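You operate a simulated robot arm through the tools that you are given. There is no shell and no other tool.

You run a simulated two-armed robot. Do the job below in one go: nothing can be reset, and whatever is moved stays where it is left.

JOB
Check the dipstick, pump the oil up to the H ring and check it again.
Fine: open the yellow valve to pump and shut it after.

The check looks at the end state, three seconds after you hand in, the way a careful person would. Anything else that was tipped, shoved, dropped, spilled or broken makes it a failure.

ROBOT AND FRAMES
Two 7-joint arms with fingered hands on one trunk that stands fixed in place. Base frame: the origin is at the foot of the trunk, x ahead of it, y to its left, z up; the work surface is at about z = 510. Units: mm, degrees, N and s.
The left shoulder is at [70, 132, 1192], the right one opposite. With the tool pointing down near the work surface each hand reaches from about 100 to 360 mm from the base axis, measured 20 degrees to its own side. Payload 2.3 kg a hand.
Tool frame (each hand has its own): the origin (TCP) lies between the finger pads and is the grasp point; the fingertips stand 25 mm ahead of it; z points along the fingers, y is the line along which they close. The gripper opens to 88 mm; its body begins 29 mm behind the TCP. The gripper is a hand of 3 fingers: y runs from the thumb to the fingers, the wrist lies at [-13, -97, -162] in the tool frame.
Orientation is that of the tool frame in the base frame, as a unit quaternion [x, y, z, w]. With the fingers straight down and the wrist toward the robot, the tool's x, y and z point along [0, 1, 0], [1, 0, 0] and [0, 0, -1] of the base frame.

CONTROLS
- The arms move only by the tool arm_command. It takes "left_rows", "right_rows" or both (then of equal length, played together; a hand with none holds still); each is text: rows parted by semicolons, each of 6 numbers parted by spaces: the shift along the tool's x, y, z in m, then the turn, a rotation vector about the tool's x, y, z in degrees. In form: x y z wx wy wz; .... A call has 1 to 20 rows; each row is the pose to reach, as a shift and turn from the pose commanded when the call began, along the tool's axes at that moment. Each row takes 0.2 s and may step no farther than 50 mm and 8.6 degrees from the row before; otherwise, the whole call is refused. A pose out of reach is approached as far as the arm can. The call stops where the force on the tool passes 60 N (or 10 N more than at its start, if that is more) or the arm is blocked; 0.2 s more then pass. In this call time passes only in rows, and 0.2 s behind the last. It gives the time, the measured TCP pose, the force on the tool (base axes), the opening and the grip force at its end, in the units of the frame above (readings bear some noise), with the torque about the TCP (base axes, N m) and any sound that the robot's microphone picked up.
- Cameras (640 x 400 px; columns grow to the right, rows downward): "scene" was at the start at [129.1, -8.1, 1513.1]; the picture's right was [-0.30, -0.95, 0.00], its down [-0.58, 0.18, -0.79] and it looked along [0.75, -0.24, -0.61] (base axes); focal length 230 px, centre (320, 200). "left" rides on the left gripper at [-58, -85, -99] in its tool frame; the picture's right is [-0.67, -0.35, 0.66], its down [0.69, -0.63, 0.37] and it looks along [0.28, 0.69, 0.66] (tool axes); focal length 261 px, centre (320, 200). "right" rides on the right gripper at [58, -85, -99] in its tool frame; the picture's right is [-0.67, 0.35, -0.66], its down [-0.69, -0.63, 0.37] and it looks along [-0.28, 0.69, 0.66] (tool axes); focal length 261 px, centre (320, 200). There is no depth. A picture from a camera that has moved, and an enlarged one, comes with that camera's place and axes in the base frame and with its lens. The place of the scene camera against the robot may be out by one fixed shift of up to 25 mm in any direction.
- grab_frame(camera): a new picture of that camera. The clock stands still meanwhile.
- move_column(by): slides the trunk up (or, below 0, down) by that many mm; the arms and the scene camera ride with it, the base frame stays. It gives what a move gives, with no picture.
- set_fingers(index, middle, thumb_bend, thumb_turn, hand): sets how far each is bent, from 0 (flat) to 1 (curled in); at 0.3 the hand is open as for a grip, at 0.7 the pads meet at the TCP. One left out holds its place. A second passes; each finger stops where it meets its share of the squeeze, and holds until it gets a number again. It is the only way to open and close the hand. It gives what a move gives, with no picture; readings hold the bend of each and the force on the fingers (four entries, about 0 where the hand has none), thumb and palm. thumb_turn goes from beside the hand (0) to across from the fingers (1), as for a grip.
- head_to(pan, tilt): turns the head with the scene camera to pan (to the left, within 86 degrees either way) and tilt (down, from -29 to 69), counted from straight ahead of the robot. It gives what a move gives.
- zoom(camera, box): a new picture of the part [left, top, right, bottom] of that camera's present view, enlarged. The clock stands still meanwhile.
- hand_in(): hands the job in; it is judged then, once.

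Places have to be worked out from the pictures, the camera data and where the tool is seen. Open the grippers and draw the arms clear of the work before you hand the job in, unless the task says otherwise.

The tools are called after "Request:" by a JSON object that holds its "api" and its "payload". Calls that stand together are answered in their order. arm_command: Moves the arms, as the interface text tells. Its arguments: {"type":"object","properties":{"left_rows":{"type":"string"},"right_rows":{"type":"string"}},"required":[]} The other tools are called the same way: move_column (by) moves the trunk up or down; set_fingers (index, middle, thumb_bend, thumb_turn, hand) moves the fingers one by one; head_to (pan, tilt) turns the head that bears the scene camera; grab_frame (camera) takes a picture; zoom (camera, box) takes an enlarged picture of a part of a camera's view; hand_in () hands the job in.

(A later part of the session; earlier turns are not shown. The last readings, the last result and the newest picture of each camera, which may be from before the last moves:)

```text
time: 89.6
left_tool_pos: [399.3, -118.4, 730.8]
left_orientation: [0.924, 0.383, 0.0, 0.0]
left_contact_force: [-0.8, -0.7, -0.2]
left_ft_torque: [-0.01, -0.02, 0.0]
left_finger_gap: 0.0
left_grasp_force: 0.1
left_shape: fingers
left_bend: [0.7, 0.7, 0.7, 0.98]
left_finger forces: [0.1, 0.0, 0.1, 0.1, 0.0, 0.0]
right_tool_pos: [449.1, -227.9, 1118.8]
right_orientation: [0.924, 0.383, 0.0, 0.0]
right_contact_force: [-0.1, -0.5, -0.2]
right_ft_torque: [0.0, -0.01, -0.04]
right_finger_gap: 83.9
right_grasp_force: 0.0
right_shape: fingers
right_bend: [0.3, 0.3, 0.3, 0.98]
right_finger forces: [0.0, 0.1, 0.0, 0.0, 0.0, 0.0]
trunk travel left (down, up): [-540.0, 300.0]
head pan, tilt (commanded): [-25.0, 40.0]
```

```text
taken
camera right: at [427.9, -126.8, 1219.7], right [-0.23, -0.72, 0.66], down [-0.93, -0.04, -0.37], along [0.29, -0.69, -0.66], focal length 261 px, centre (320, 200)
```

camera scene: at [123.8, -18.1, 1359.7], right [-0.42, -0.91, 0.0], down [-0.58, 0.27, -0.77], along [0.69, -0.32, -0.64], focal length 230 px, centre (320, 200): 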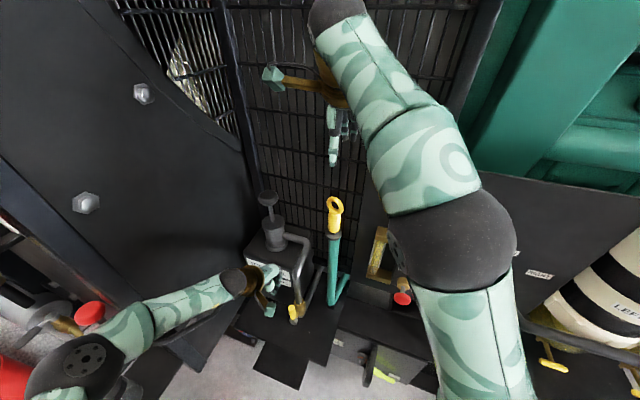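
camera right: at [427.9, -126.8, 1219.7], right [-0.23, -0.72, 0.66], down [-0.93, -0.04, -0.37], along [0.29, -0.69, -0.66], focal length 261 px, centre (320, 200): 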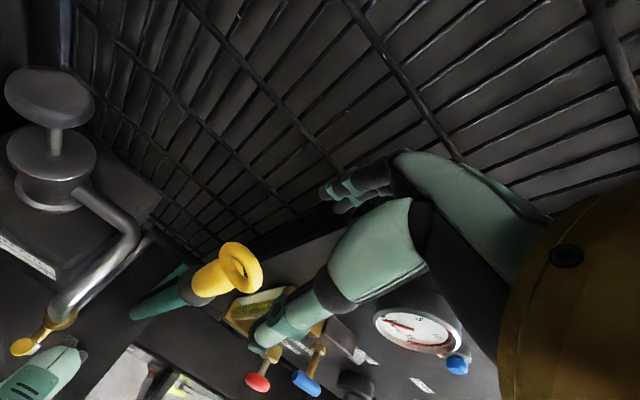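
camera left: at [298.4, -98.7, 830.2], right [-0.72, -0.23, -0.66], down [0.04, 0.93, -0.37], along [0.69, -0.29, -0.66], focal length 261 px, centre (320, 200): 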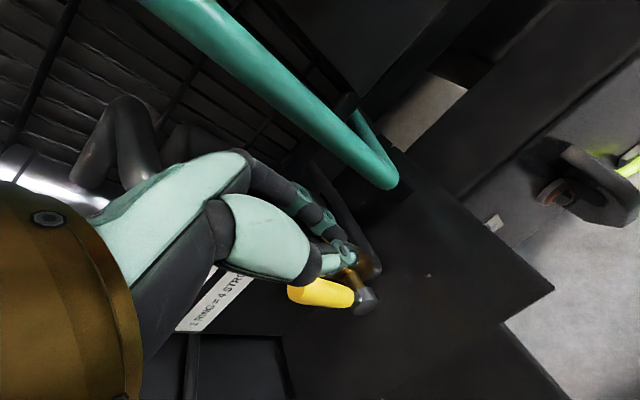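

Both hands are clear. I lower 35 mm more so the left fingertips stand beside the top of the lever.

Request:
{"api": "move_column", "payload": {"by": -35}}

Request:
{"api": "grab_frame", "payload": {"camera": "left"}}

Request:
{"api": "zoom", "payload": {"camera": "right", "box": [0, 240, 160, 400]}}

Request:
{"api": "zoom", "payload": {"camera": "scene", "box": [240, 220, 360, 320]}}

```text
time: 90.3
left_tool_pos: [400.1, -118.0, 694.1]
left_orientation: [0.924, 0.382, 0.0, 0.001]
left_contact_force: [0.6, 0.1, 0.0]
left_ft_torque: [-0.01, 0.02, 0.01]
left_finger_gap: 0.0
left_grasp_force: 0.0
left_shape: fingers
left_bend: [0.7, 0.7, 0.7, 0.98]
left_finger forces: [0.0, 0.0, 0.0, 0.1, 0.0, 0.0]
right_tool_pos: [447.6, -227.5, 1085.2]
right_orientation: [0.924, 0.383, 0.0, 0.0]
right_contact_force: [0.2, 0.3, 0.2]
right_ft_torque: [0.02, -0.03, 0.0]
right_finger_gap: 84.3
right_grasp_force: 0.0
right_shape: fingers
right_bend: [0.3, 0.3, 0.3, 0.98]
right_finger forces: [0.0, 0.0, 0.1, 0.1, 0.0, 0.0]
trunk travel left (down, up): [-505.0, 335.0]
head pan, tilt (commanded): [-25.0, 40.0]
```

```text
taken
camera left: at [298.3, -98.7, 795.2], right [-0.72, -0.23, -0.66], down [0.04, 0.93, -0.37], along [0.69, -0.29, -0.66], focal length 261 px, centre (320, 200)
```

left: 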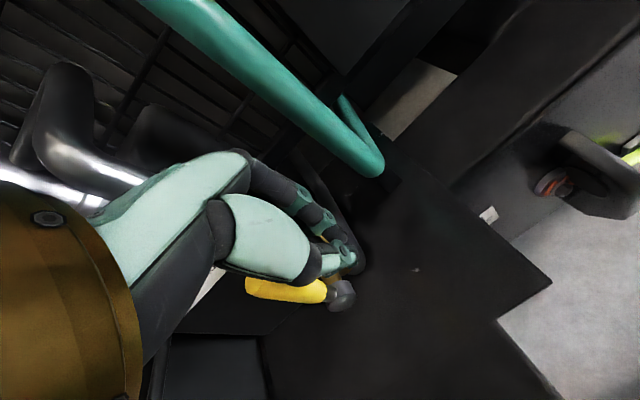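

```text
2.50 times, centred on (80, 320) of right
camera zoom: at [427.8, -126.7, 1184.7], right [-0.23, -0.72, 0.66], down [-0.93, -0.04, -0.37], along [0.29, -0.69, -0.66], focal length 652 px, centre (920, -100)
```

zoom: 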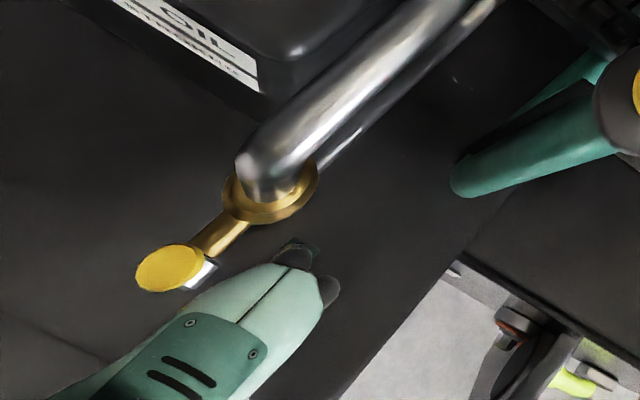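

```text
4.00 times, centred on (300, 270) of scene
camera zoom: at [123.5, -18.1, 1264.6], right [-0.42, -0.91, 0.0], down [-0.58, 0.27, -0.77], along [0.69, -0.32, -0.64], focal length 922 px, centre (400, -80)
```

zoom: 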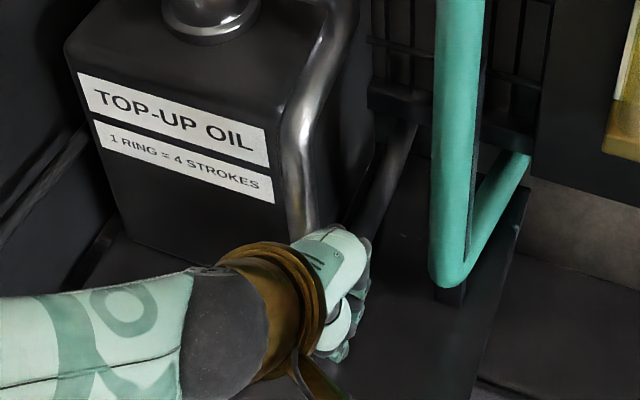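

The left fingertips stand beside the lever on its far side. I push it over along its arc to about 45° and check.

Request:
{"api": "arm_command", "payload": {"left_rows": "0.011 0 -0.001 0 0 0; 0.022 0 -0.002 0 0 0; 0.027 0 -0.003 0 0 0; 0.032 0 -0.004 0 0 0; 0.037 0 -0.0046 0 0 0; 0.0415 0 -0.005 0 0 0; 0.047 0 -0.005 0 0 0; 0.052 0 -0.005 0 0 0; 0.0565 0 -0.0043 0 0 0; 0.061 0 -0.0035 0 0 0; 0.066 0 -0.002 0 0 0; 0.071 0 -0.0005 0 0 0; 0.0755 0 0.0014 0 0 0; 0.0796 0 0.0033 0 0 0"}}

Request:
{"api": "grab_frame", "payload": {"camera": "left"}}

Request:
{"api": "zoom", "payload": {"camera": "right", "box": [0, 240, 160, 400]}}

Request:
{"api": "zoom", "payload": {"camera": "scene", "box": [240, 220, 360, 320]}}

```text
time: 93.3
left_tool_pos: [456.3, -60.8, 691.8]
left_orientation: [0.923, 0.384, 0.0, -0.001]
left_contact_force: [-1.5, -0.3, 0.9]
left_ft_torque: [-0.04, 0.04, 0.01]
left_finger_gap: 0.3
left_grasp_force: 0.6
left_shape: fingers
left_bend: [0.7, 0.71, 0.7, 0.98]
left_finger forces: [0.0, 1.4, 0.1, 0.0, 0.1, 0.0]
right_tool_pos: [447.5, -226.3, 1083.6]
right_orientation: [0.924, 0.382, 0.0, 0.0]
right_contact_force: [-0.6, -0.6, -0.2]
right_ft_torque: [0.0, -0.01, -0.01]
right_finger_gap: 84.1
right_grasp_force: 0.1
right_shape: fingers
right_bend: [0.3, 0.3, 0.3, 0.98]
right_finger forces: [0.1, 0.1, 0.0, 0.0, 0.0, 0.0]
trunk travel left (down, up): [-505.0, 335.0]
head pan, tilt (commanded): [-25.0, 40.0]
```

```text
taken
camera left: at [354.5, -42.2, 791.9], right [-0.72, -0.23, -0.66], down [0.04, 0.93, -0.36], along [0.69, -0.29, -0.66], focal length 261 px, centre (320, 200)
```

left: 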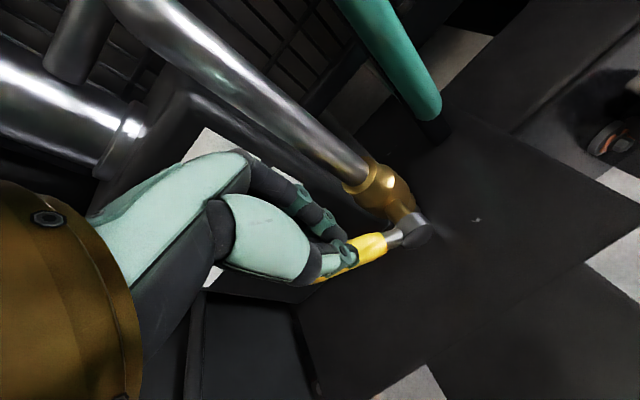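

```text
2.50 times, centred on (80, 320) of right
camera zoom: at [427.6, -126.8, 1184.8], right [-0.23, -0.72, 0.66], down [-0.93, -0.04, -0.37], along [0.29, -0.69, -0.66], focal length 652 px, centre (920, -100)
```

zoom: 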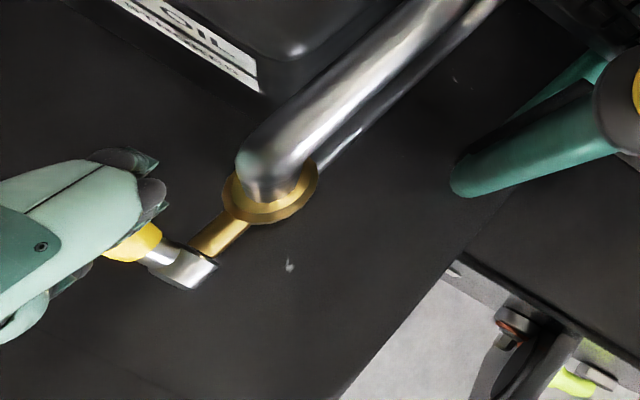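

```text
4.00 times, centred on (300, 270) of scene
camera zoom: at [123.2, -18.2, 1264.7], right [-0.42, -0.91, 0.0], down [-0.58, 0.27, -0.77], along [0.69, -0.32, -0.64], focal length 922 px, centre (400, -80)
```

zoom: 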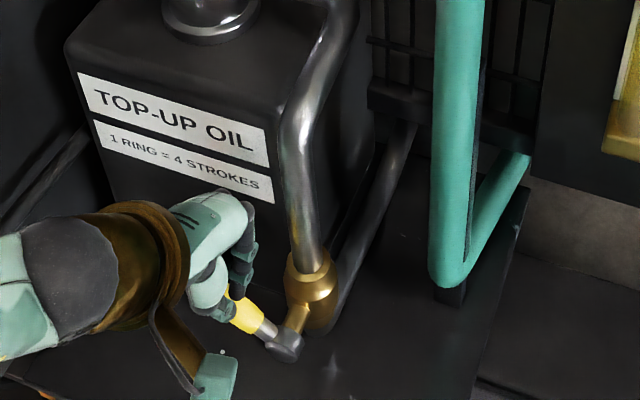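

The lever follows nicely, now around 40°. I push it the rest of the way down.

Request:
{"api": "arm_command", "payload": {"left_rows": "0.0045 0 0.0026 0 0 0; 0.009 0 0.0052 0 0 0; 0.0125 0 0.0082 0 0 0; 0.0161 0 0.0113 0 0 0; 0.0195 0 0.015 0 0 0; 0.023 0 0.0187 0 0 0; 0.026 0 0.0226 0 0 0; 0.0287 0 0.0265 0 0 0; 0.031 0 0.031 0 0 0; 0.0334 0 0.0357 0 0 0; 0.0352 0 0.04 0 0 0; 0.037 0 0.0443 0 0 0"}}

Request:
{"api": "grab_frame", "payload": {"camera": "left"}}

Request:
{"api": "zoom", "payload": {"camera": "scene", "box": [240, 220, 360, 320]}}

```text
time: 96.0
left_tool_pos: [480.8, -35.7, 650.5]
left_orientation: [0.924, 0.383, 0.001, 0.001]
left_contact_force: [-0.5, 1.0, 9.6]
left_ft_torque: [-0.01, -0.02, -0.02]
left_finger_gap: 0.0
left_grasp_force: 5.1
left_shape: fingers
left_bend: [0.71, 0.71, 0.69, 0.98]
left_finger forces: [7.5, 2.4, 0.1, 0.0, 0.0, 0.1]
right_tool_pos: [446.6, -226.6, 1086.9]
right_orientation: [0.924, 0.383, 0.001, 0.0]
right_contact_force: [0.9, -0.1, -0.1]
right_ft_torque: [-0.04, -0.02, 0.01]
right_finger_gap: 84.4
right_grasp_force: 0.1
right_shape: fingers
right_bend: [0.3, 0.3, 0.3, 0.98]
right_finger forces: [0.1, 0.1, 0.0, 0.0, 0.1, 0.1]
trunk travel left (down, up): [-505.0, 335.0]
head pan, tilt (commanded): [-25.0, 40.0]
```

```text
taken
camera left: at [379.3, -16.1, 749.1], right [-0.72, -0.23, -0.66], down [0.04, 0.93, -0.37], along [0.7, -0.29, -0.66], focal length 261 px, centre (320, 200)
```

left: 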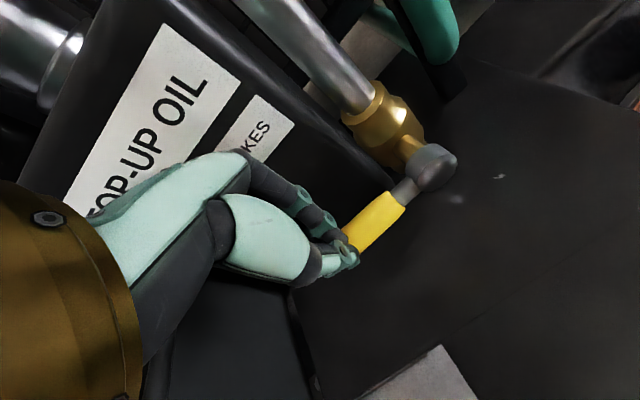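

```text
4.00 times, centred on (300, 270) of scene
camera zoom: at [120.6, -17.7, 1265.2], right [-0.42, -0.91, 0.0], down [-0.58, 0.27, -0.77], along [0.7, -0.32, -0.64], focal length 922 px, centre (400, -80)
```

zoom: 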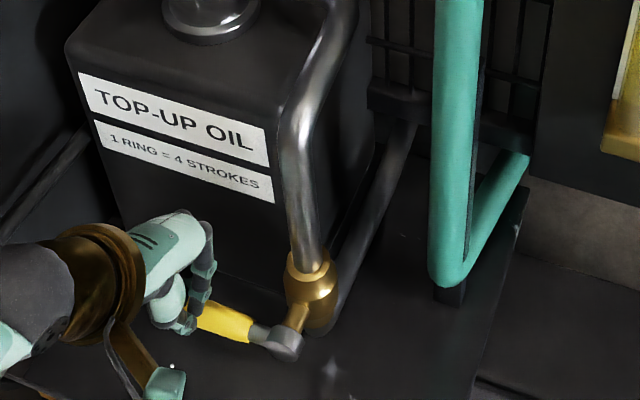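

The lever lies horizontal again with 10 N against its stop. I press 2 mm more to be sure it is fully shut, then lift the left hand off.

Request:
{"api": "arm_command", "payload": {"left_rows": "0 0 0.001 0 0 0; 0 0 0.0025 0 0 0; 0 0 0.0025 0 0 0; 0 0 -0.01 0 0 0; 0 0 -0.025 0 0 0; 0 0 -0.045 0 0 0; 0 0 -0.065 0 0 0; 0 0 -0.085 0 0 0; 0 0 -0.105 0 0 0"}}

Request:
{"api": "grab_frame", "payload": {"camera": "left"}}

Request:
{"api": "zoom", "payload": {"camera": "scene", "box": [240, 220, 360, 320]}}

Request:
{"api": "zoom", "payload": {"camera": "right", "box": [0, 200, 200, 400]}}

```text
time: 98.0
left_tool_pos: [481.6, -34.9, 752.5]
left_orientation: [0.924, 0.382, 0.0, 0.0]
left_contact_force: [-0.3, 0.5, -0.2]
left_ft_torque: [-0.03, 0.01, -0.01]
left_finger_gap: 0.0
left_grasp_force: 0.1
left_shape: fingers
left_bend: [0.7, 0.7, 0.7, 0.98]
left_finger forces: [0.0, 0.0, 0.0, 0.0, 0.0, 0.0]
right_tool_pos: [448.8, -228.0, 1085.4]
right_orientation: [0.924, 0.384, -0.001, 0.0]
right_contact_force: [0.6, -0.5, -0.3]
right_ft_torque: [0.04, -0.01, 0.02]
right_finger_gap: 84.2
right_grasp_force: 0.0
right_shape: fingers
right_bend: [0.3, 0.3, 0.3, 0.98]
right_finger forces: [0.0, 0.1, 0.1, 0.1, 0.1, 0.0]
trunk travel left (down, up): [-505.0, 335.0]
head pan, tilt (commanded): [-25.0, 40.0]
```

```text
taken
camera left: at [380.4, -15.9, 852.2], right [-0.72, -0.23, -0.66], down [0.04, 0.93, -0.37], along [0.69, -0.29, -0.66], focal length 261 px, centre (320, 200)
```

left: 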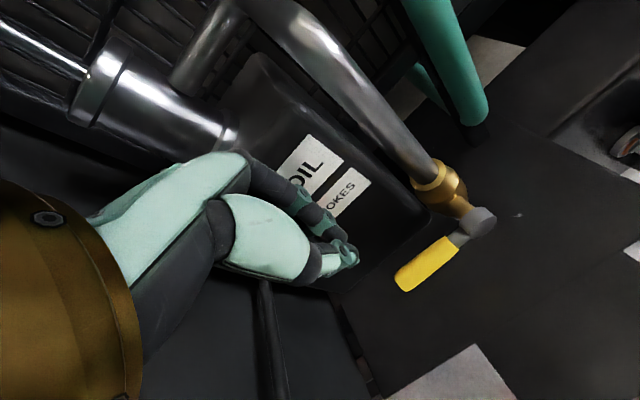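

```text
4.00 times, centred on (300, 270) of scene
camera zoom: at [123.5, -18.1, 1264.7], right [-0.42, -0.91, 0.0], down [-0.58, 0.27, -0.77], along [0.69, -0.32, -0.64], focal length 922 px, centre (400, -80)
```

zoom: 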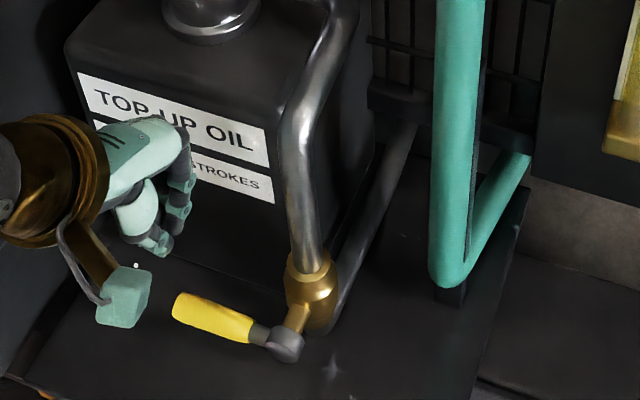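

```text
2.00 times, centred on (100, 300) of right
camera zoom: at [427.9, -126.7, 1184.7], right [-0.23, -0.72, 0.66], down [-0.93, -0.04, -0.37], along [0.29, -0.69, -0.66], focal length 521 px, centre (760, 0)
```

zoom: 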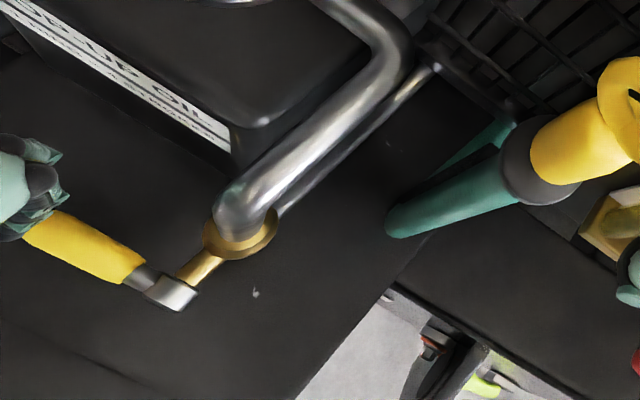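

The valve is shut, with the lever in its original position. Now I check the dipstick again; I look at the ring's position under the right hand.

Request:
{"api": "grab_frame", "payload": {"camera": "right"}}

Request:
{"api": "zoom", "payload": {"camera": "right", "box": [200, 210, 320, 310]}}

Request:
{"api": "zoom", "payload": {"camera": "scene", "box": [280, 110, 400, 230]}}

```text
taken
camera right: at [427.9, -126.7, 1184.7], right [-0.23, -0.72, 0.66], down [-0.93, -0.04, -0.37], along [0.29, -0.69, -0.66], focal length 261 px, centre (320, 200)
```

right: 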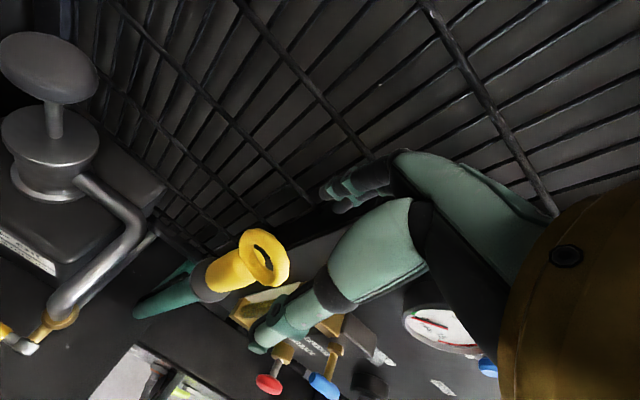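

```text
4.00 times, centred on (260, 260) of right
camera zoom: at [427.9, -126.7, 1184.7], right [-0.23, -0.72, 0.66], down [-0.93, -0.04, -0.37], along [0.29, -0.69, -0.66], focal length 1043 px, centre (560, -40)
```

zoom: 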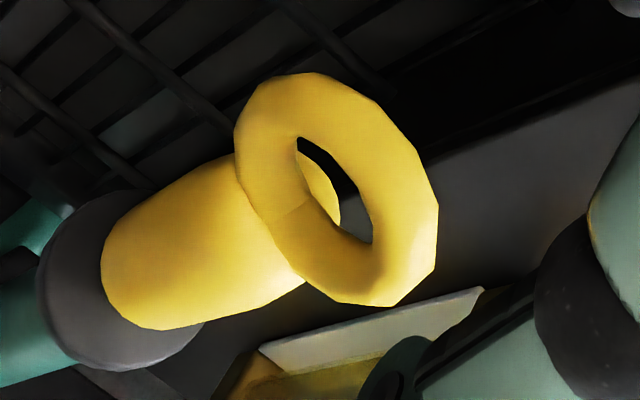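

```text
3.33 times, centred on (340, 170) of scene
camera zoom: at [123.5, -18.1, 1264.7], right [-0.42, -0.91, 0.0], down [-0.58, 0.27, -0.77], along [0.69, -0.32, -0.64], focal length 768 px, centre (253, 300)
```

zoom: 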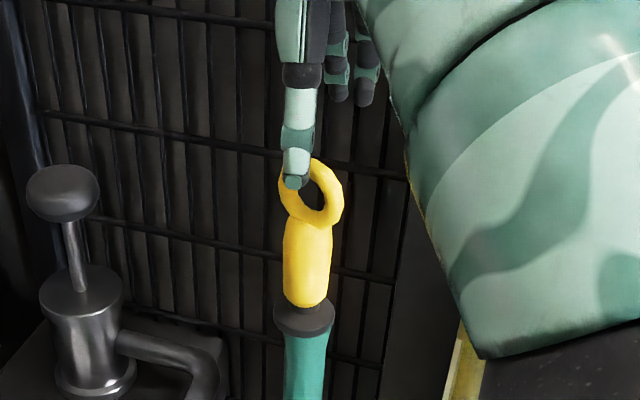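

The ring has turned by about 20° about its stem since last time. I turn the right hand 20° to match and centre it over the ring (about (451, -224)).

Request:
{"api": "arm_command", "payload": {"right_rows": "0.001 0 0 0 0 5; 0.002 0 0 0 0 10; 0.003 -0.0002 0 0 0 15; 0.0039 -0.0003 0 0 0 20"}}

Request:
{"api": "grab_frame", "payload": {"camera": "right"}}

Request:
{"api": "zoom", "payload": {"camera": "right", "box": [200, 210, 320, 310]}}

Request:
{"api": "zoom", "payload": {"camera": "left", "box": [360, 0, 520, 120]}}

```text
time: 99.0
left_tool_pos: [482.7, -35.3, 751.6]
left_orientation: [0.924, 0.382, -0.001, 0.0]
left_contact_force: [0.2, -0.2, -0.4]
left_ft_torque: [0.0, -0.03, 0.01]
left_finger_gap: 0.1
left_grasp_force: 0.0
left_shape: fingers
left_bend: [0.7, 0.7, 0.7, 0.98]
left_finger forces: [0.0, 0.0, 0.0, 0.0, 0.0, 0.1]
right_tool_pos: [446.2, -223.5, 1081.4]
right_orientation: [0.976, 0.216, -0.002, 0.001]
right_contact_force: [0.7, 0.3, -0.3]
right_ft_torque: [0.01, -0.05, -0.02]
right_finger_gap: 84.4
right_grasp_force: 0.1
right_shape: fingers
right_bend: [0.3, 0.3, 0.3, 0.98]
right_finger forces: [0.0, 0.0, 0.0, 0.0, 0.0, 0.1]
right hand out of reach, approached as far as the arm can: row 4
trunk travel left (down, up): [-505.0, 335.0]
head pan, tilt (commanded): [-25.0, 40.0]
```

```text
taken
camera right: at [462.8, -122.7, 1182.4], right [-0.46, -0.6, 0.66], down [-0.89, 0.28, -0.36], along [0.03, -0.75, -0.66], focal length 261 px, centre (320, 200)
```

right: 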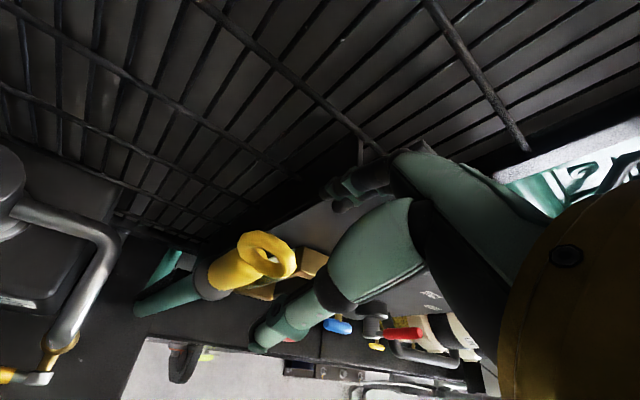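

```text
4.00 times, centred on (260, 260) of right
camera zoom: at [462.8, -122.7, 1182.4], right [-0.46, -0.6, 0.66], down [-0.89, 0.28, -0.36], along [0.03, -0.75, -0.66], focal length 1043 px, centre (560, -40)
```

zoom: 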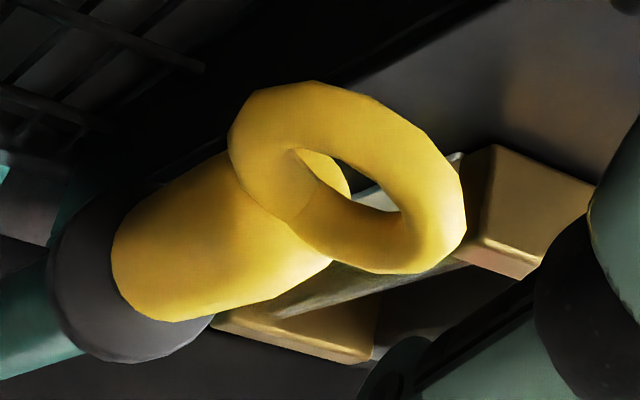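

```text
3.33 times, centred on (440, 60) of left
camera zoom: at [380.7, -15.9, 851.8], right [-0.72, -0.23, -0.66], down [0.04, 0.93, -0.37], along [0.69, -0.29, -0.66], focal length 869 px, centre (-80, 667)
```

zoom: 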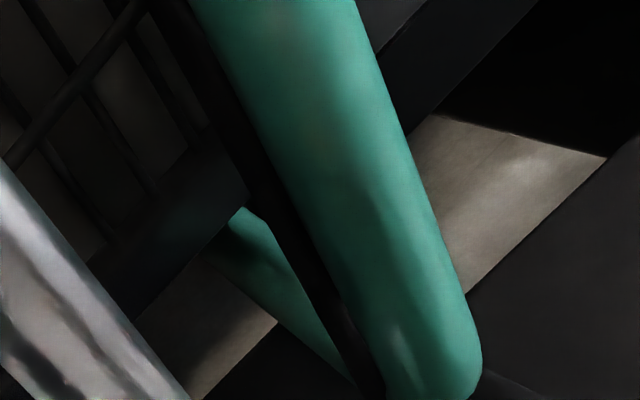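

The ring plane now lines up with the hand. I lower the hand with the arm to the ring (TCP z ≈ 1044), which also brings it back well within reach.

Request:
{"api": "arm_command", "payload": {"right_rows": "0.0005 0 0.008 0 0 0; 0.001 0 0.016 0 0 0; 0.001 0 0.024 0 0 0; 0.001 0 0.032 0 0 0; 0.001 0 0.041 0 0 0"}}

Request:
{"api": "grab_frame", "payload": {"camera": "right"}}

Request:
{"api": "zoom", "payload": {"camera": "scene", "box": [270, 100, 410, 240]}}

```text
time: 100.2
left_tool_pos: [481.8, -35.3, 752.9]
left_orientation: [0.924, 0.383, 0.0, 0.0]
left_contact_force: [0.7, 0.6, 0.3]
left_ft_torque: [0.02, 0.0, 0.0]
left_finger_gap: 0.0
left_grasp_force: 0.2
left_shape: fingers
left_bend: [0.7, 0.7, 0.7, 0.98]
left_finger forces: [0.0, 0.0, 0.0, 0.0, 0.0, 0.1]
right_tool_pos: [448.2, -223.2, 1040.3]
right_orientation: [0.976, 0.217, 0.0, 0.0]
right_contact_force: [-0.3, -0.2, 0.0]
right_ft_torque: [0.01, 0.01, -0.01]
right_finger_gap: 84.5
right_grasp_force: 0.0
right_shape: fingers
right_bend: [0.3, 0.3, 0.3, 0.98]
right_finger forces: [0.0, 0.0, 0.0, 0.0, 0.0, 0.0]
trunk travel left (down, up): [-505.0, 335.0]
head pan, tilt (commanded): [-25.0, 40.0]
```

```text
taken
camera right: at [463.9, -122.3, 1141.3], right [-0.46, -0.6, 0.66], down [-0.89, 0.28, -0.37], along [0.04, -0.75, -0.66], focal length 261 px, centre (320, 200)
```

right: 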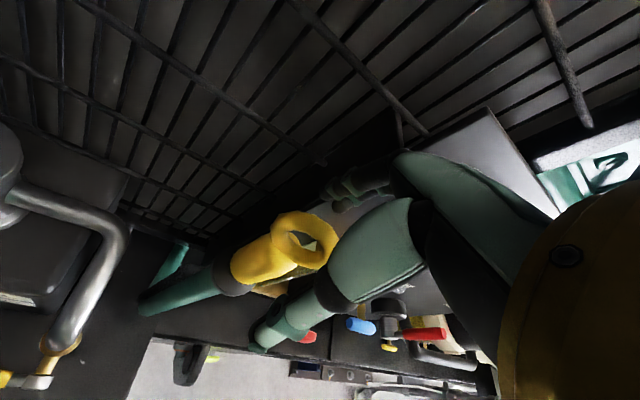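

```text
2.86 times, centred on (340, 170) of scene
camera zoom: at [123.8, -18.0, 1264.7], right [-0.42, -0.91, 0.0], down [-0.58, 0.27, -0.77], along [0.69, -0.32, -0.64], focal length 658 px, centre (263, 286)
```

zoom: 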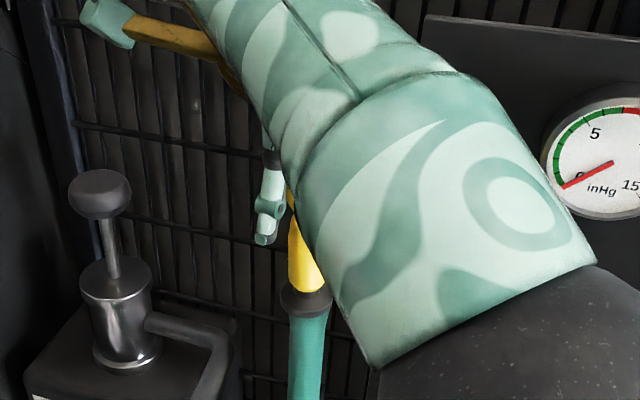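

The hand straddles the ring; the ring centre is about 5 mm further along the hand's x. I shift that much and close the hand so the thumb goes through the ring.

Request:
{"api": "arm_command", "payload": {"right_rows": "0.0028 0.0005 0 0 0 0; 0.0055 0.001 0 0 0 0"}}

Request:
{"api": "set_fingers", "payload": {"hand": "right", "index": 0.75, "middle": 0.75, "thumb_bend": 0.75}}

Request:
{"api": "grab_frame", "payload": {"camera": "right"}}

Request:
{"api": "zoom", "payload": {"camera": "right", "box": [200, 160, 400, 320]}}

```text
time: 100.8
left_tool_pos: [481.6, -36.0, 750.4]
left_orientation: [0.924, 0.383, 0.0, 0.0]
left_contact_force: [-0.4, -1.0, 0.3]
left_ft_torque: [-0.03, 0.01, -0.04]
left_finger_gap: 0.0
left_grasp_force: 0.0
left_shape: fingers
left_bend: [0.7, 0.7, 0.7, 0.98]
left_finger forces: [0.0, 0.1, 0.1, 0.0, 0.0, 0.0]
right_tool_pos: [453.4, -221.3, 1041.3]
right_orientation: [0.976, 0.217, 0.0, -0.001]
right_contact_force: [-1.0, 0.1, 0.3]
right_ft_torque: [-0.01, -0.01, -0.01]
right_finger_gap: 84.4
right_grasp_force: 0.1
right_shape: fingers
right_bend: [0.3, 0.3, 0.3, 0.98]
right_finger forces: [0.0, 0.1, 0.0, 0.0, 0.0, 0.0]
trunk travel left (down, up): [-505.0, 335.0]
head pan, tilt (commanded): [-25.0, 40.0]
```

```text
time: 101.8
left_tool_pos: [482.4, -35.4, 751.6]
left_orientation: [0.924, 0.382, 0.0, 0.0]
left_contact_force: [-0.2, -0.3, 0.1]
left_ft_torque: [0.01, -0.01, 0.03]
left_finger_gap: 0.0
left_grasp_force: 0.1
left_shape: fingers
left_bend: [0.7, 0.7, 0.7, 0.98]
left_finger forces: [0.0, 0.0, 0.1, 0.0, 0.0, 0.0]
right_tool_pos: [454.2, -222.4, 1040.6]
right_orientation: [0.976, 0.217, 0.0, 0.001]
right_contact_force: [1.6, -0.4, 0.9]
right_ft_torque: [-0.11, -0.05, -0.02]
right_finger_gap: 0.0
right_grasp_force: 7.4
right_shape: fingers
right_bend: [0.74, 0.74, 0.72, 1.0]
right_finger forces: [6.0, 3.9, 0.1, 0.1, 5.0, 0.1]
trunk travel left (down, up): [-505.0, 335.0]
head pan, tilt (commanded): [-25.0, 40.0]
```

```text
taken
camera right: at [469.5, -121.4, 1141.4], right [-0.46, -0.6, 0.66], down [-0.89, 0.28, -0.37], along [0.04, -0.75, -0.66], focal length 261 px, centre (320, 200)
```

right: 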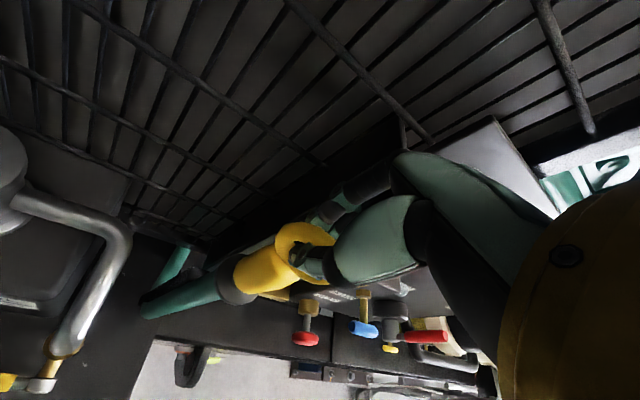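

```text
2.50 times, centred on (300, 240) of right
camera zoom: at [469.5, -121.4, 1141.4], right [-0.46, -0.6, 0.66], down [-0.89, 0.28, -0.37], along [0.04, -0.75, -0.66], focal length 652 px, centre (370, 100)
```

zoom: 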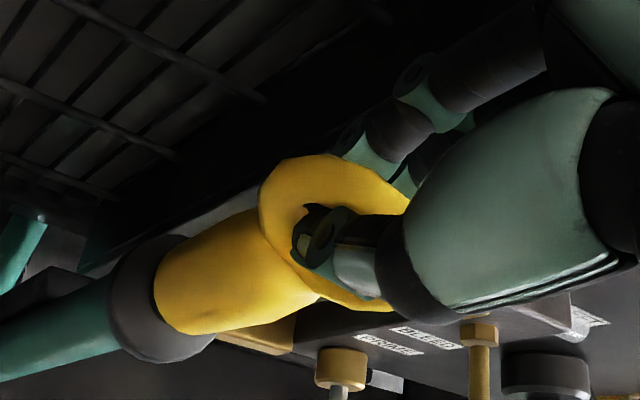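

The thumb is through the ring and closed against the fingers. I lift with the trunk, first 150 mm.

Request:
{"api": "move_column", "payload": {"by": 150}}

Request:
{"api": "zoom", "payload": {"camera": "right", "box": [100, 160, 420, 360]}}

Request:
{"api": "grab_frame", "payload": {"camera": "left"}}

```text
time: 103.5
left_tool_pos: [482.0, -35.2, 901.4]
left_orientation: [0.924, 0.382, 0.001, 0.0]
left_contact_force: [0.6, 1.1, 0.0]
left_ft_torque: [-0.01, 0.01, 0.0]
left_finger_gap: 0.0
left_grasp_force: 0.1
left_shape: fingers
left_bend: [0.7, 0.7, 0.7, 0.98]
left_finger forces: [0.1, 0.0, 0.0, 0.0, 0.0, 0.0]
right_tool_pos: [454.8, -221.4, 1190.7]
right_orientation: [0.977, 0.215, 0.0, -0.001]
right_contact_force: [-0.2, -0.8, -1.6]
right_ft_torque: [-0.09, -0.05, 0.01]
right_finger_gap: 0.2
right_grasp_force: 7.1
right_shape: fingers
right_bend: [0.74, 0.74, 0.72, 1.0]
right_finger forces: [6.3, 3.9, 0.0, 0.1, 5.0, 0.0]
trunk travel left (down, up): [-655.0, 185.0]
head pan, tilt (commanded): [-25.0, 40.0]
```

```text
2.00 times, centred on (260, 260) of right
camera zoom: at [469.6, -121.1, 1291.5], right [-0.46, -0.6, 0.66], down [-0.89, 0.28, -0.37], along [0.04, -0.75, -0.66], focal length 521 px, centre (440, 80)
```

zoom: 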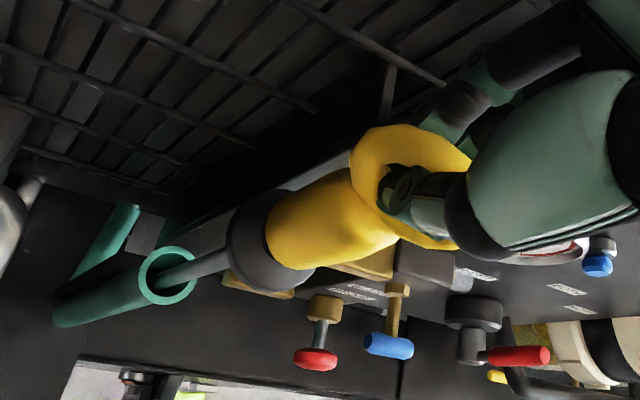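

```text
taken
camera left: at [380.9, -16.1, 1001.7], right [-0.72, -0.23, -0.66], down [0.04, 0.93, -0.37], along [0.69, -0.29, -0.66], focal length 261 px, centre (320, 200)
```

left: 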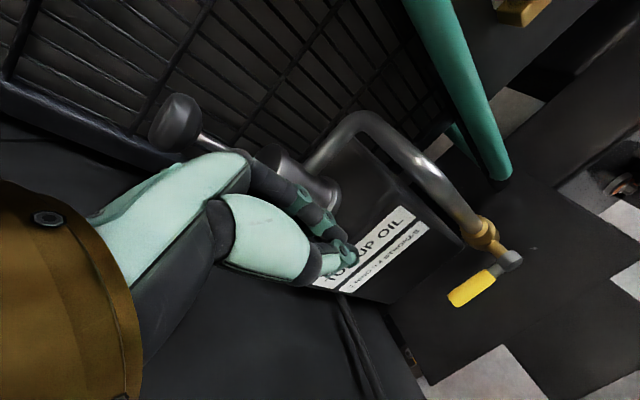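

The stick is rising well. I lift 145 mm more.

Request:
{"api": "move_column", "payload": {"by": 145}}

Request:
{"api": "grab_frame", "payload": {"camera": "left"}}

Request:
{"api": "grab_frame", "payload": {"camera": "scene"}}

Request:
{"api": "zoom", "payload": {"camera": "right", "box": [100, 200, 260, 340]}}

```text
time: 105.2
left_tool_pos: [482.6, -35.5, 1046.7]
left_orientation: [0.924, 0.383, 0.001, 0.0]
left_contact_force: [0.1, -0.3, 0.4]
left_ft_torque: [0.0, 0.03, 0.01]
left_finger_gap: 0.1
left_grasp_force: 0.0
left_shape: fingers
left_bend: [0.7, 0.7, 0.7, 0.98]
left_finger forces: [0.0, 0.1, 0.0, 0.1, 0.0, 0.1]
right_tool_pos: [455.9, -222.2, 1336.0]
right_orientation: [0.976, 0.216, 0.0, 0.0]
right_contact_force: [-0.8, 1.0, -0.9]
right_ft_torque: [-0.03, -0.03, 0.0]
right_finger_gap: 0.1
right_grasp_force: 7.8
right_shape: fingers
right_bend: [0.74, 0.74, 0.72, 1.0]
right_finger forces: [5.0, 3.3, 0.1, 0.0, 7.5, 0.0]
trunk travel left (down, up): [-800.0, 40.0]
head pan, tilt (commanded): [-25.0, 40.0]
```

```text
taken
camera left: at [381.0, -16.0, 1146.7], right [-0.72, -0.23, -0.66], down [0.04, 0.93, -0.37], along [0.69, -0.29, -0.66], focal length 261 px, centre (320, 200)
```

left: 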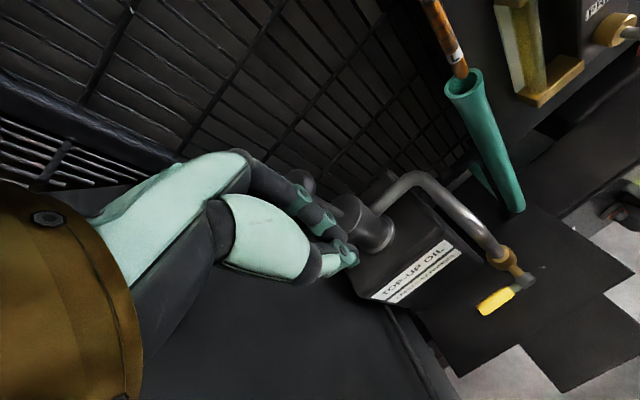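

```text
taken
camera scene: at [124.3, -18.2, 1559.6], right [-0.42, -0.91, 0.0], down [-0.58, 0.27, -0.77], along [0.69, -0.32, -0.64], focal length 230 px, centre (320, 200)
```

scene: 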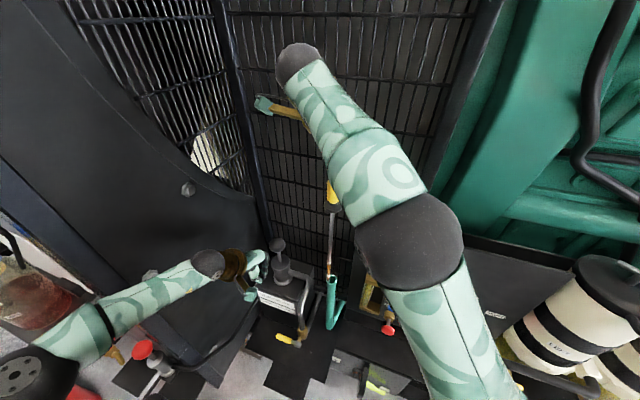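

```text
2.86 times, centred on (180, 270) of right
camera zoom: at [469.6, -121.1, 1436.5], right [-0.46, -0.6, 0.66], down [-0.89, 0.28, -0.37], along [0.04, -0.75, -0.66], focal length 745 px, centre (720, 0)
```

zoom: 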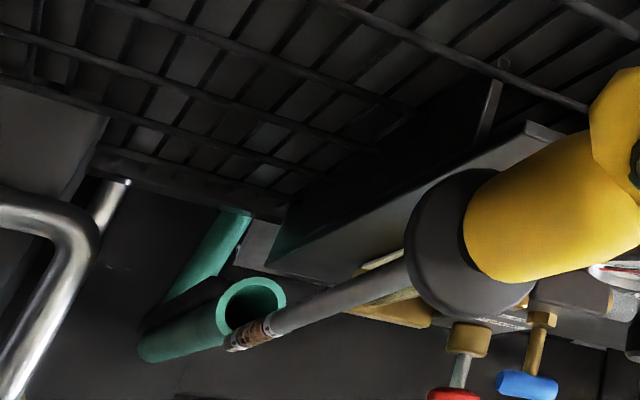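

I zoom in on the marks and on where the tip stands relative to the mouth.

Request:
{"api": "zoom", "payload": {"camera": "left", "box": [400, 0, 520, 110]}}

Request:
{"api": "zoom", "payload": {"camera": "scene", "box": [305, 230, 355, 300]}}

Request:
{"api": "zoom", "payload": {"camera": "right", "box": [160, 280, 220, 330]}}

```text
3.64 times, centred on (460, 55) of left
camera zoom: at [381.0, -16.0, 1146.7], right [-0.72, -0.23, -0.66], down [0.04, 0.93, -0.37], along [0.69, -0.29, -0.66], focal length 948 px, centre (-189, 727)
```

zoom: 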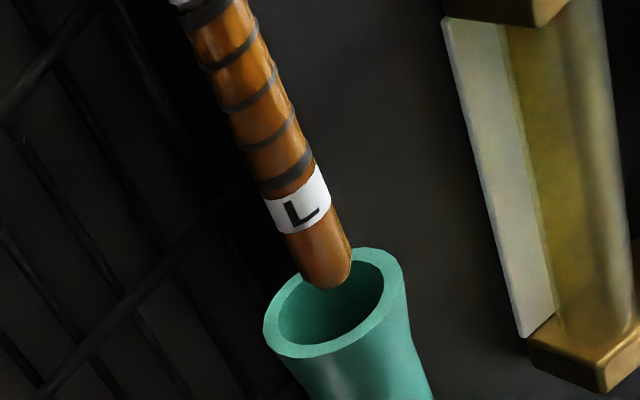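

```text
5.71 times, centred on (330, 265) of scene
camera zoom: at [124.3, -18.2, 1559.6], right [-0.42, -0.91, 0.0], down [-0.58, 0.27, -0.77], along [0.69, -0.32, -0.64], focal length 1317 px, centre (263, -171)
```

zoom: 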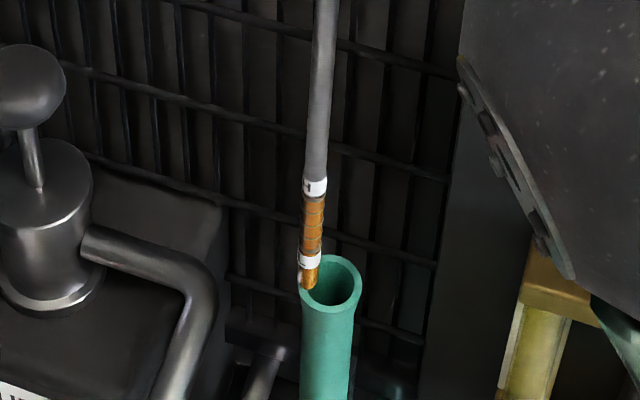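

```text
8.00 times, centred on (190, 305) of right
camera zoom: at [469.6, -121.1, 1436.5], right [-0.46, -0.6, 0.66], down [-0.89, 0.28, -0.37], along [0.04, -0.75, -0.66], focal length 2085 px, centre (1360, -640)
```

zoom: 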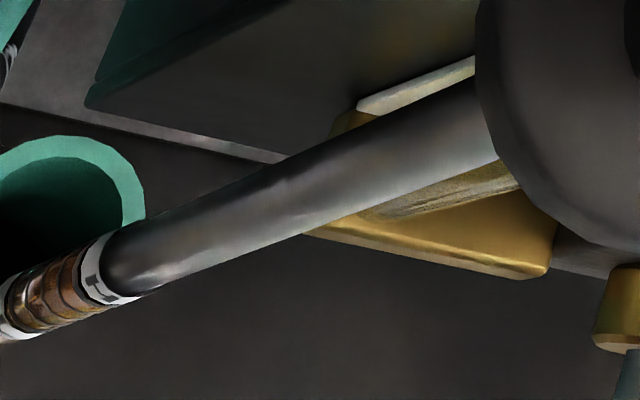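

The oil film now seems to reach the H band. I raise 38 mm more to clear the tip and read the H end clearly.

Request:
{"api": "move_column", "payload": {"by": 38}}

Request:
{"api": "zoom", "payload": {"camera": "left", "box": [400, 0, 520, 110]}}

Request:
{"api": "zoom", "payload": {"camera": "scene", "box": [318, 240, 346, 275]}}

Request:
{"api": "grab_frame", "payload": {"camera": "right"}}

```text
time: 106.0
left_tool_pos: [482.3, -35.9, 1083.7]
left_orientation: [0.924, 0.382, 0.001, 0.0]
left_contact_force: [0.6, 0.0, -0.4]
left_ft_torque: [0.03, 0.06, 0.02]
left_finger_gap: 0.1
left_grasp_force: 0.1
left_shape: fingers
left_bend: [0.7, 0.7, 0.7, 0.98]
left_finger forces: [0.0, 0.1, 0.0, 0.0, 0.0, 0.1]
right_tool_pos: [453.9, -221.7, 1374.0]
right_orientation: [0.976, 0.217, 0.0, 0.0]
right_contact_force: [-0.3, 0.3, -0.6]
right_ft_torque: [-0.03, 0.03, 0.03]
right_finger_gap: 0.3
right_grasp_force: 8.1
right_shape: fingers
right_bend: [0.74, 0.74, 0.72, 1.0]
right_finger forces: [5.0, 3.3, 0.0, 0.0, 7.6, 0.0]
trunk travel left (down, up): [-838.0, 2.0]
head pan, tilt (commanded): [-25.0, 40.0]
```

```text
3.64 times, centred on (460, 55) of left
camera zoom: at [381.0, -16.0, 1184.8], right [-0.72, -0.23, -0.66], down [0.04, 0.93, -0.37], along [0.69, -0.29, -0.66], focal length 948 px, centre (-189, 727)
```

zoom: 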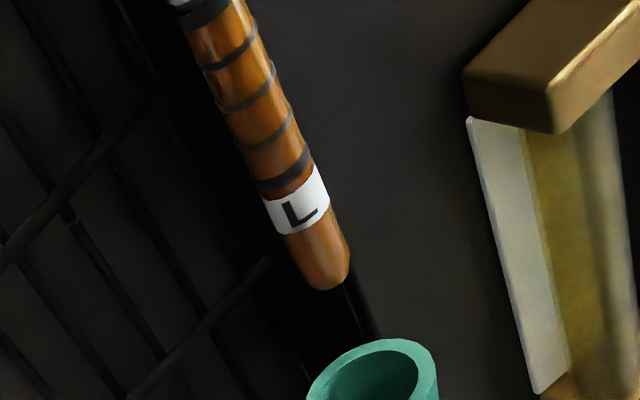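

```text
11.43 times, centred on (332, 258) of scene
camera zoom: at [124.3, -18.2, 1597.7], right [-0.42, -0.91, 0.0], down [-0.58, 0.27, -0.77], along [0.69, -0.32, -0.64], focal length 2634 px, centre (183, -457)
```

zoom: 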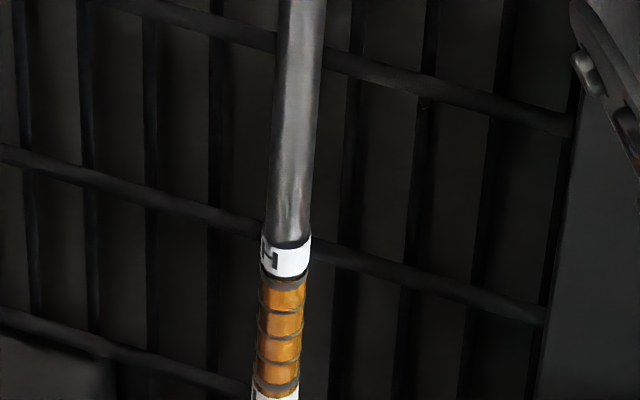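

```text
taken
camera right: at [469.6, -121.1, 1474.6], right [-0.46, -0.6, 0.66], down [-0.89, 0.28, -0.37], along [0.04, -0.75, -0.66], focal length 261 px, centre (320, 200)
```

right: 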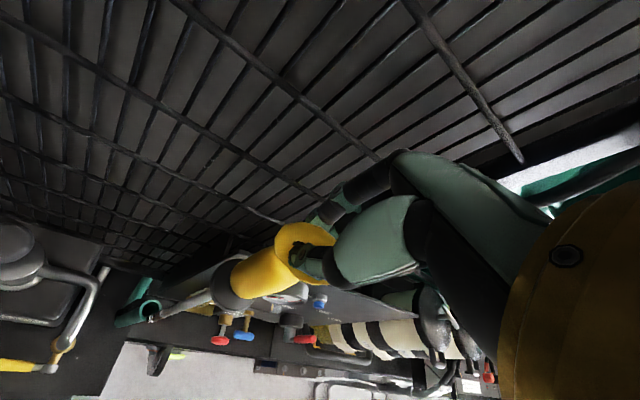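

The film fills all rings up to H in the scene view. To read the H ring precisely I raise the left hand's camera by 45 mm and zoom both cameras on it.

Request:
{"api": "arm_command", "payload": {"left_rows": "0 0 -0.015 0 0 0; 0 0 -0.03 0 0 0; 0 0 -0.045 0 0 0"}}

Request:
{"api": "zoom", "payload": {"camera": "left", "box": [410, 10, 490, 90]}}

Request:
{"api": "zoom", "payload": {"camera": "scene", "box": [322, 256, 338, 278]}}

Request:
{"api": "zoom", "payload": {"camera": "right", "box": [100, 270, 200, 340]}}

```text
time: 106.8
left_tool_pos: [482.8, -35.5, 1129.8]
left_orientation: [0.924, 0.383, -0.001, 0.0]
left_contact_force: [-0.4, 0.4, -0.5]
left_ft_torque: [-0.02, -0.01, 0.0]
left_finger_gap: 0.0
left_grasp_force: 0.0
left_shape: fingers
left_bend: [0.7, 0.7, 0.7, 0.98]
left_finger forces: [0.0, 0.0, 0.0, 0.0, 0.0, 0.0]
right_tool_pos: [453.7, -221.4, 1373.8]
right_orientation: [0.976, 0.217, 0.001, 0.0]
right_contact_force: [0.1, -0.2, -2.2]
right_ft_torque: [-0.03, -0.01, -0.03]
right_finger_gap: 0.1
right_grasp_force: 7.6
right_shape: fingers
right_bend: [0.74, 0.74, 0.72, 1.0]
right_finger forces: [5.0, 3.3, 0.0, 0.0, 7.7, 0.0]
trunk travel left (down, up): [-838.0, 2.0]
head pan, tilt (commanded): [-25.0, 40.0]
```

```text
5.00 times, centred on (450, 50) of left
camera zoom: at [380.8, -15.6, 1229.6], right [-0.72, -0.23, -0.65], down [0.04, 0.93, -0.37], along [0.69, -0.29, -0.66], focal length 1303 px, centre (-330, 950)
```

zoom: 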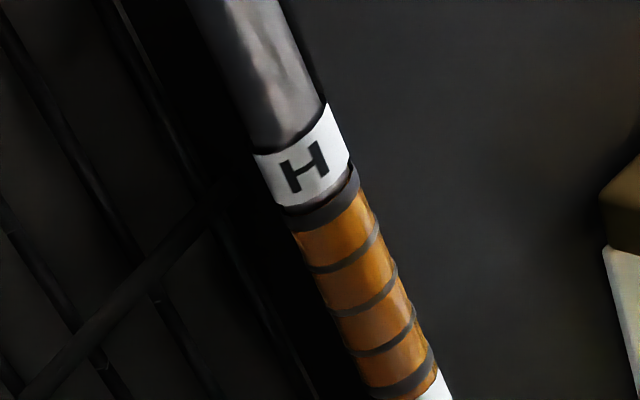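

```text
16.00 times, centred on (330, 267) of scene
camera zoom: at [124.3, -18.2, 1597.6], right [-0.42, -0.91, 0.0], down [-0.58, 0.27, -0.77], along [0.69, -0.32, -0.64], focal length 3687 px, centre (160, -872)
```

zoom: 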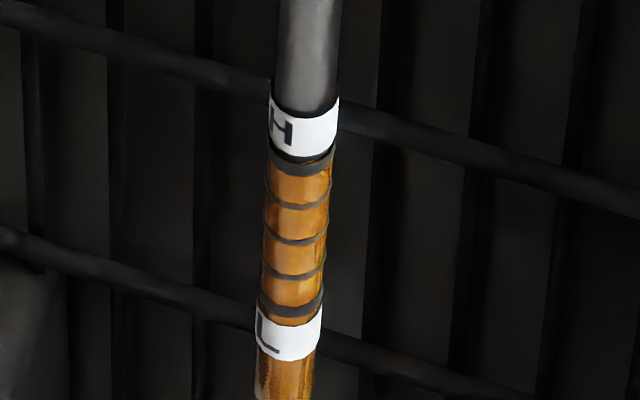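

```text
5.71 times, centred on (150, 305) of right
camera zoom: at [469.6, -121.0, 1474.5], right [-0.46, -0.6, 0.66], down [-0.89, 0.28, -0.37], along [0.04, -0.75, -0.66], focal length 1489 px, centre (1291, -400)
```

zoom: 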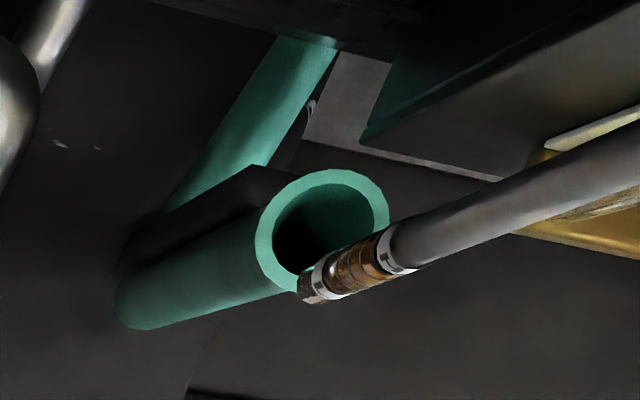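

The second check reads exactly at the H ring. Now I must put the stick back; I look at the tip and the mouth from all cameras to align them.

Request:
{"api": "zoom", "payload": {"camera": "left", "box": [420, 40, 540, 160]}}

Request:
{"api": "zoom", "payload": {"camera": "scene", "box": [312, 250, 352, 300]}}

Request:
{"api": "zoom", "payload": {"camera": "scene", "box": [290, 150, 370, 300]}}

```text
3.33 times, centred on (480, 100) of left
camera zoom: at [380.8, -15.6, 1229.6], right [-0.72, -0.23, -0.65], down [0.04, 0.93, -0.37], along [0.69, -0.29, -0.66], focal length 869 px, centre (-213, 533)
```

zoom: 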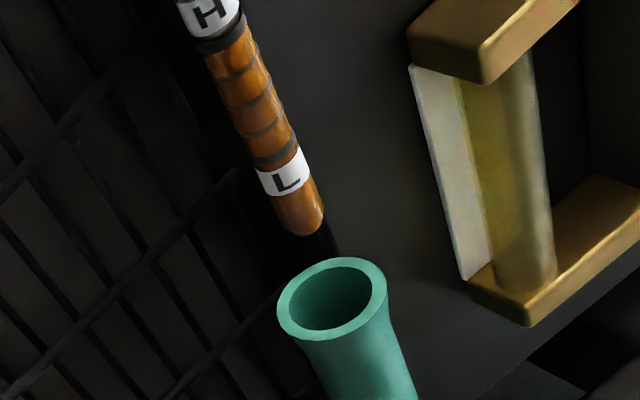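

```text
8.00 times, centred on (332, 275) of scene
camera zoom: at [124.3, -18.2, 1597.6], right [-0.42, -0.91, 0.0], down [-0.58, 0.27, -0.77], along [0.69, -0.32, -0.64], focal length 1844 px, centre (224, -400)
```

zoom: 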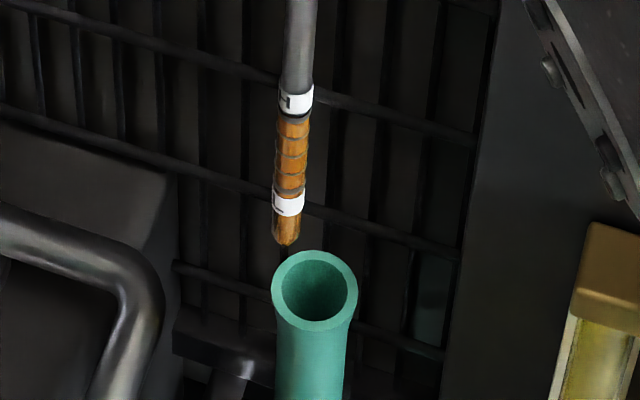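

```text
2.67 times, centred on (330, 225) of scene
camera zoom: at [124.3, -18.2, 1597.6], right [-0.42, -0.91, 0.0], down [-0.58, 0.27, -0.77], along [0.69, -0.32, -0.64], focal length 614 px, centre (293, 133)
```

zoom: 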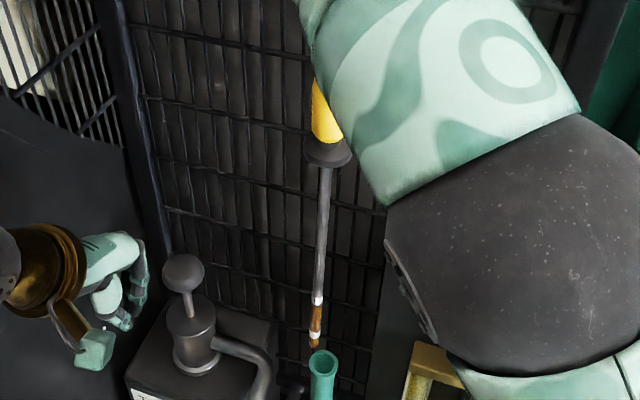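

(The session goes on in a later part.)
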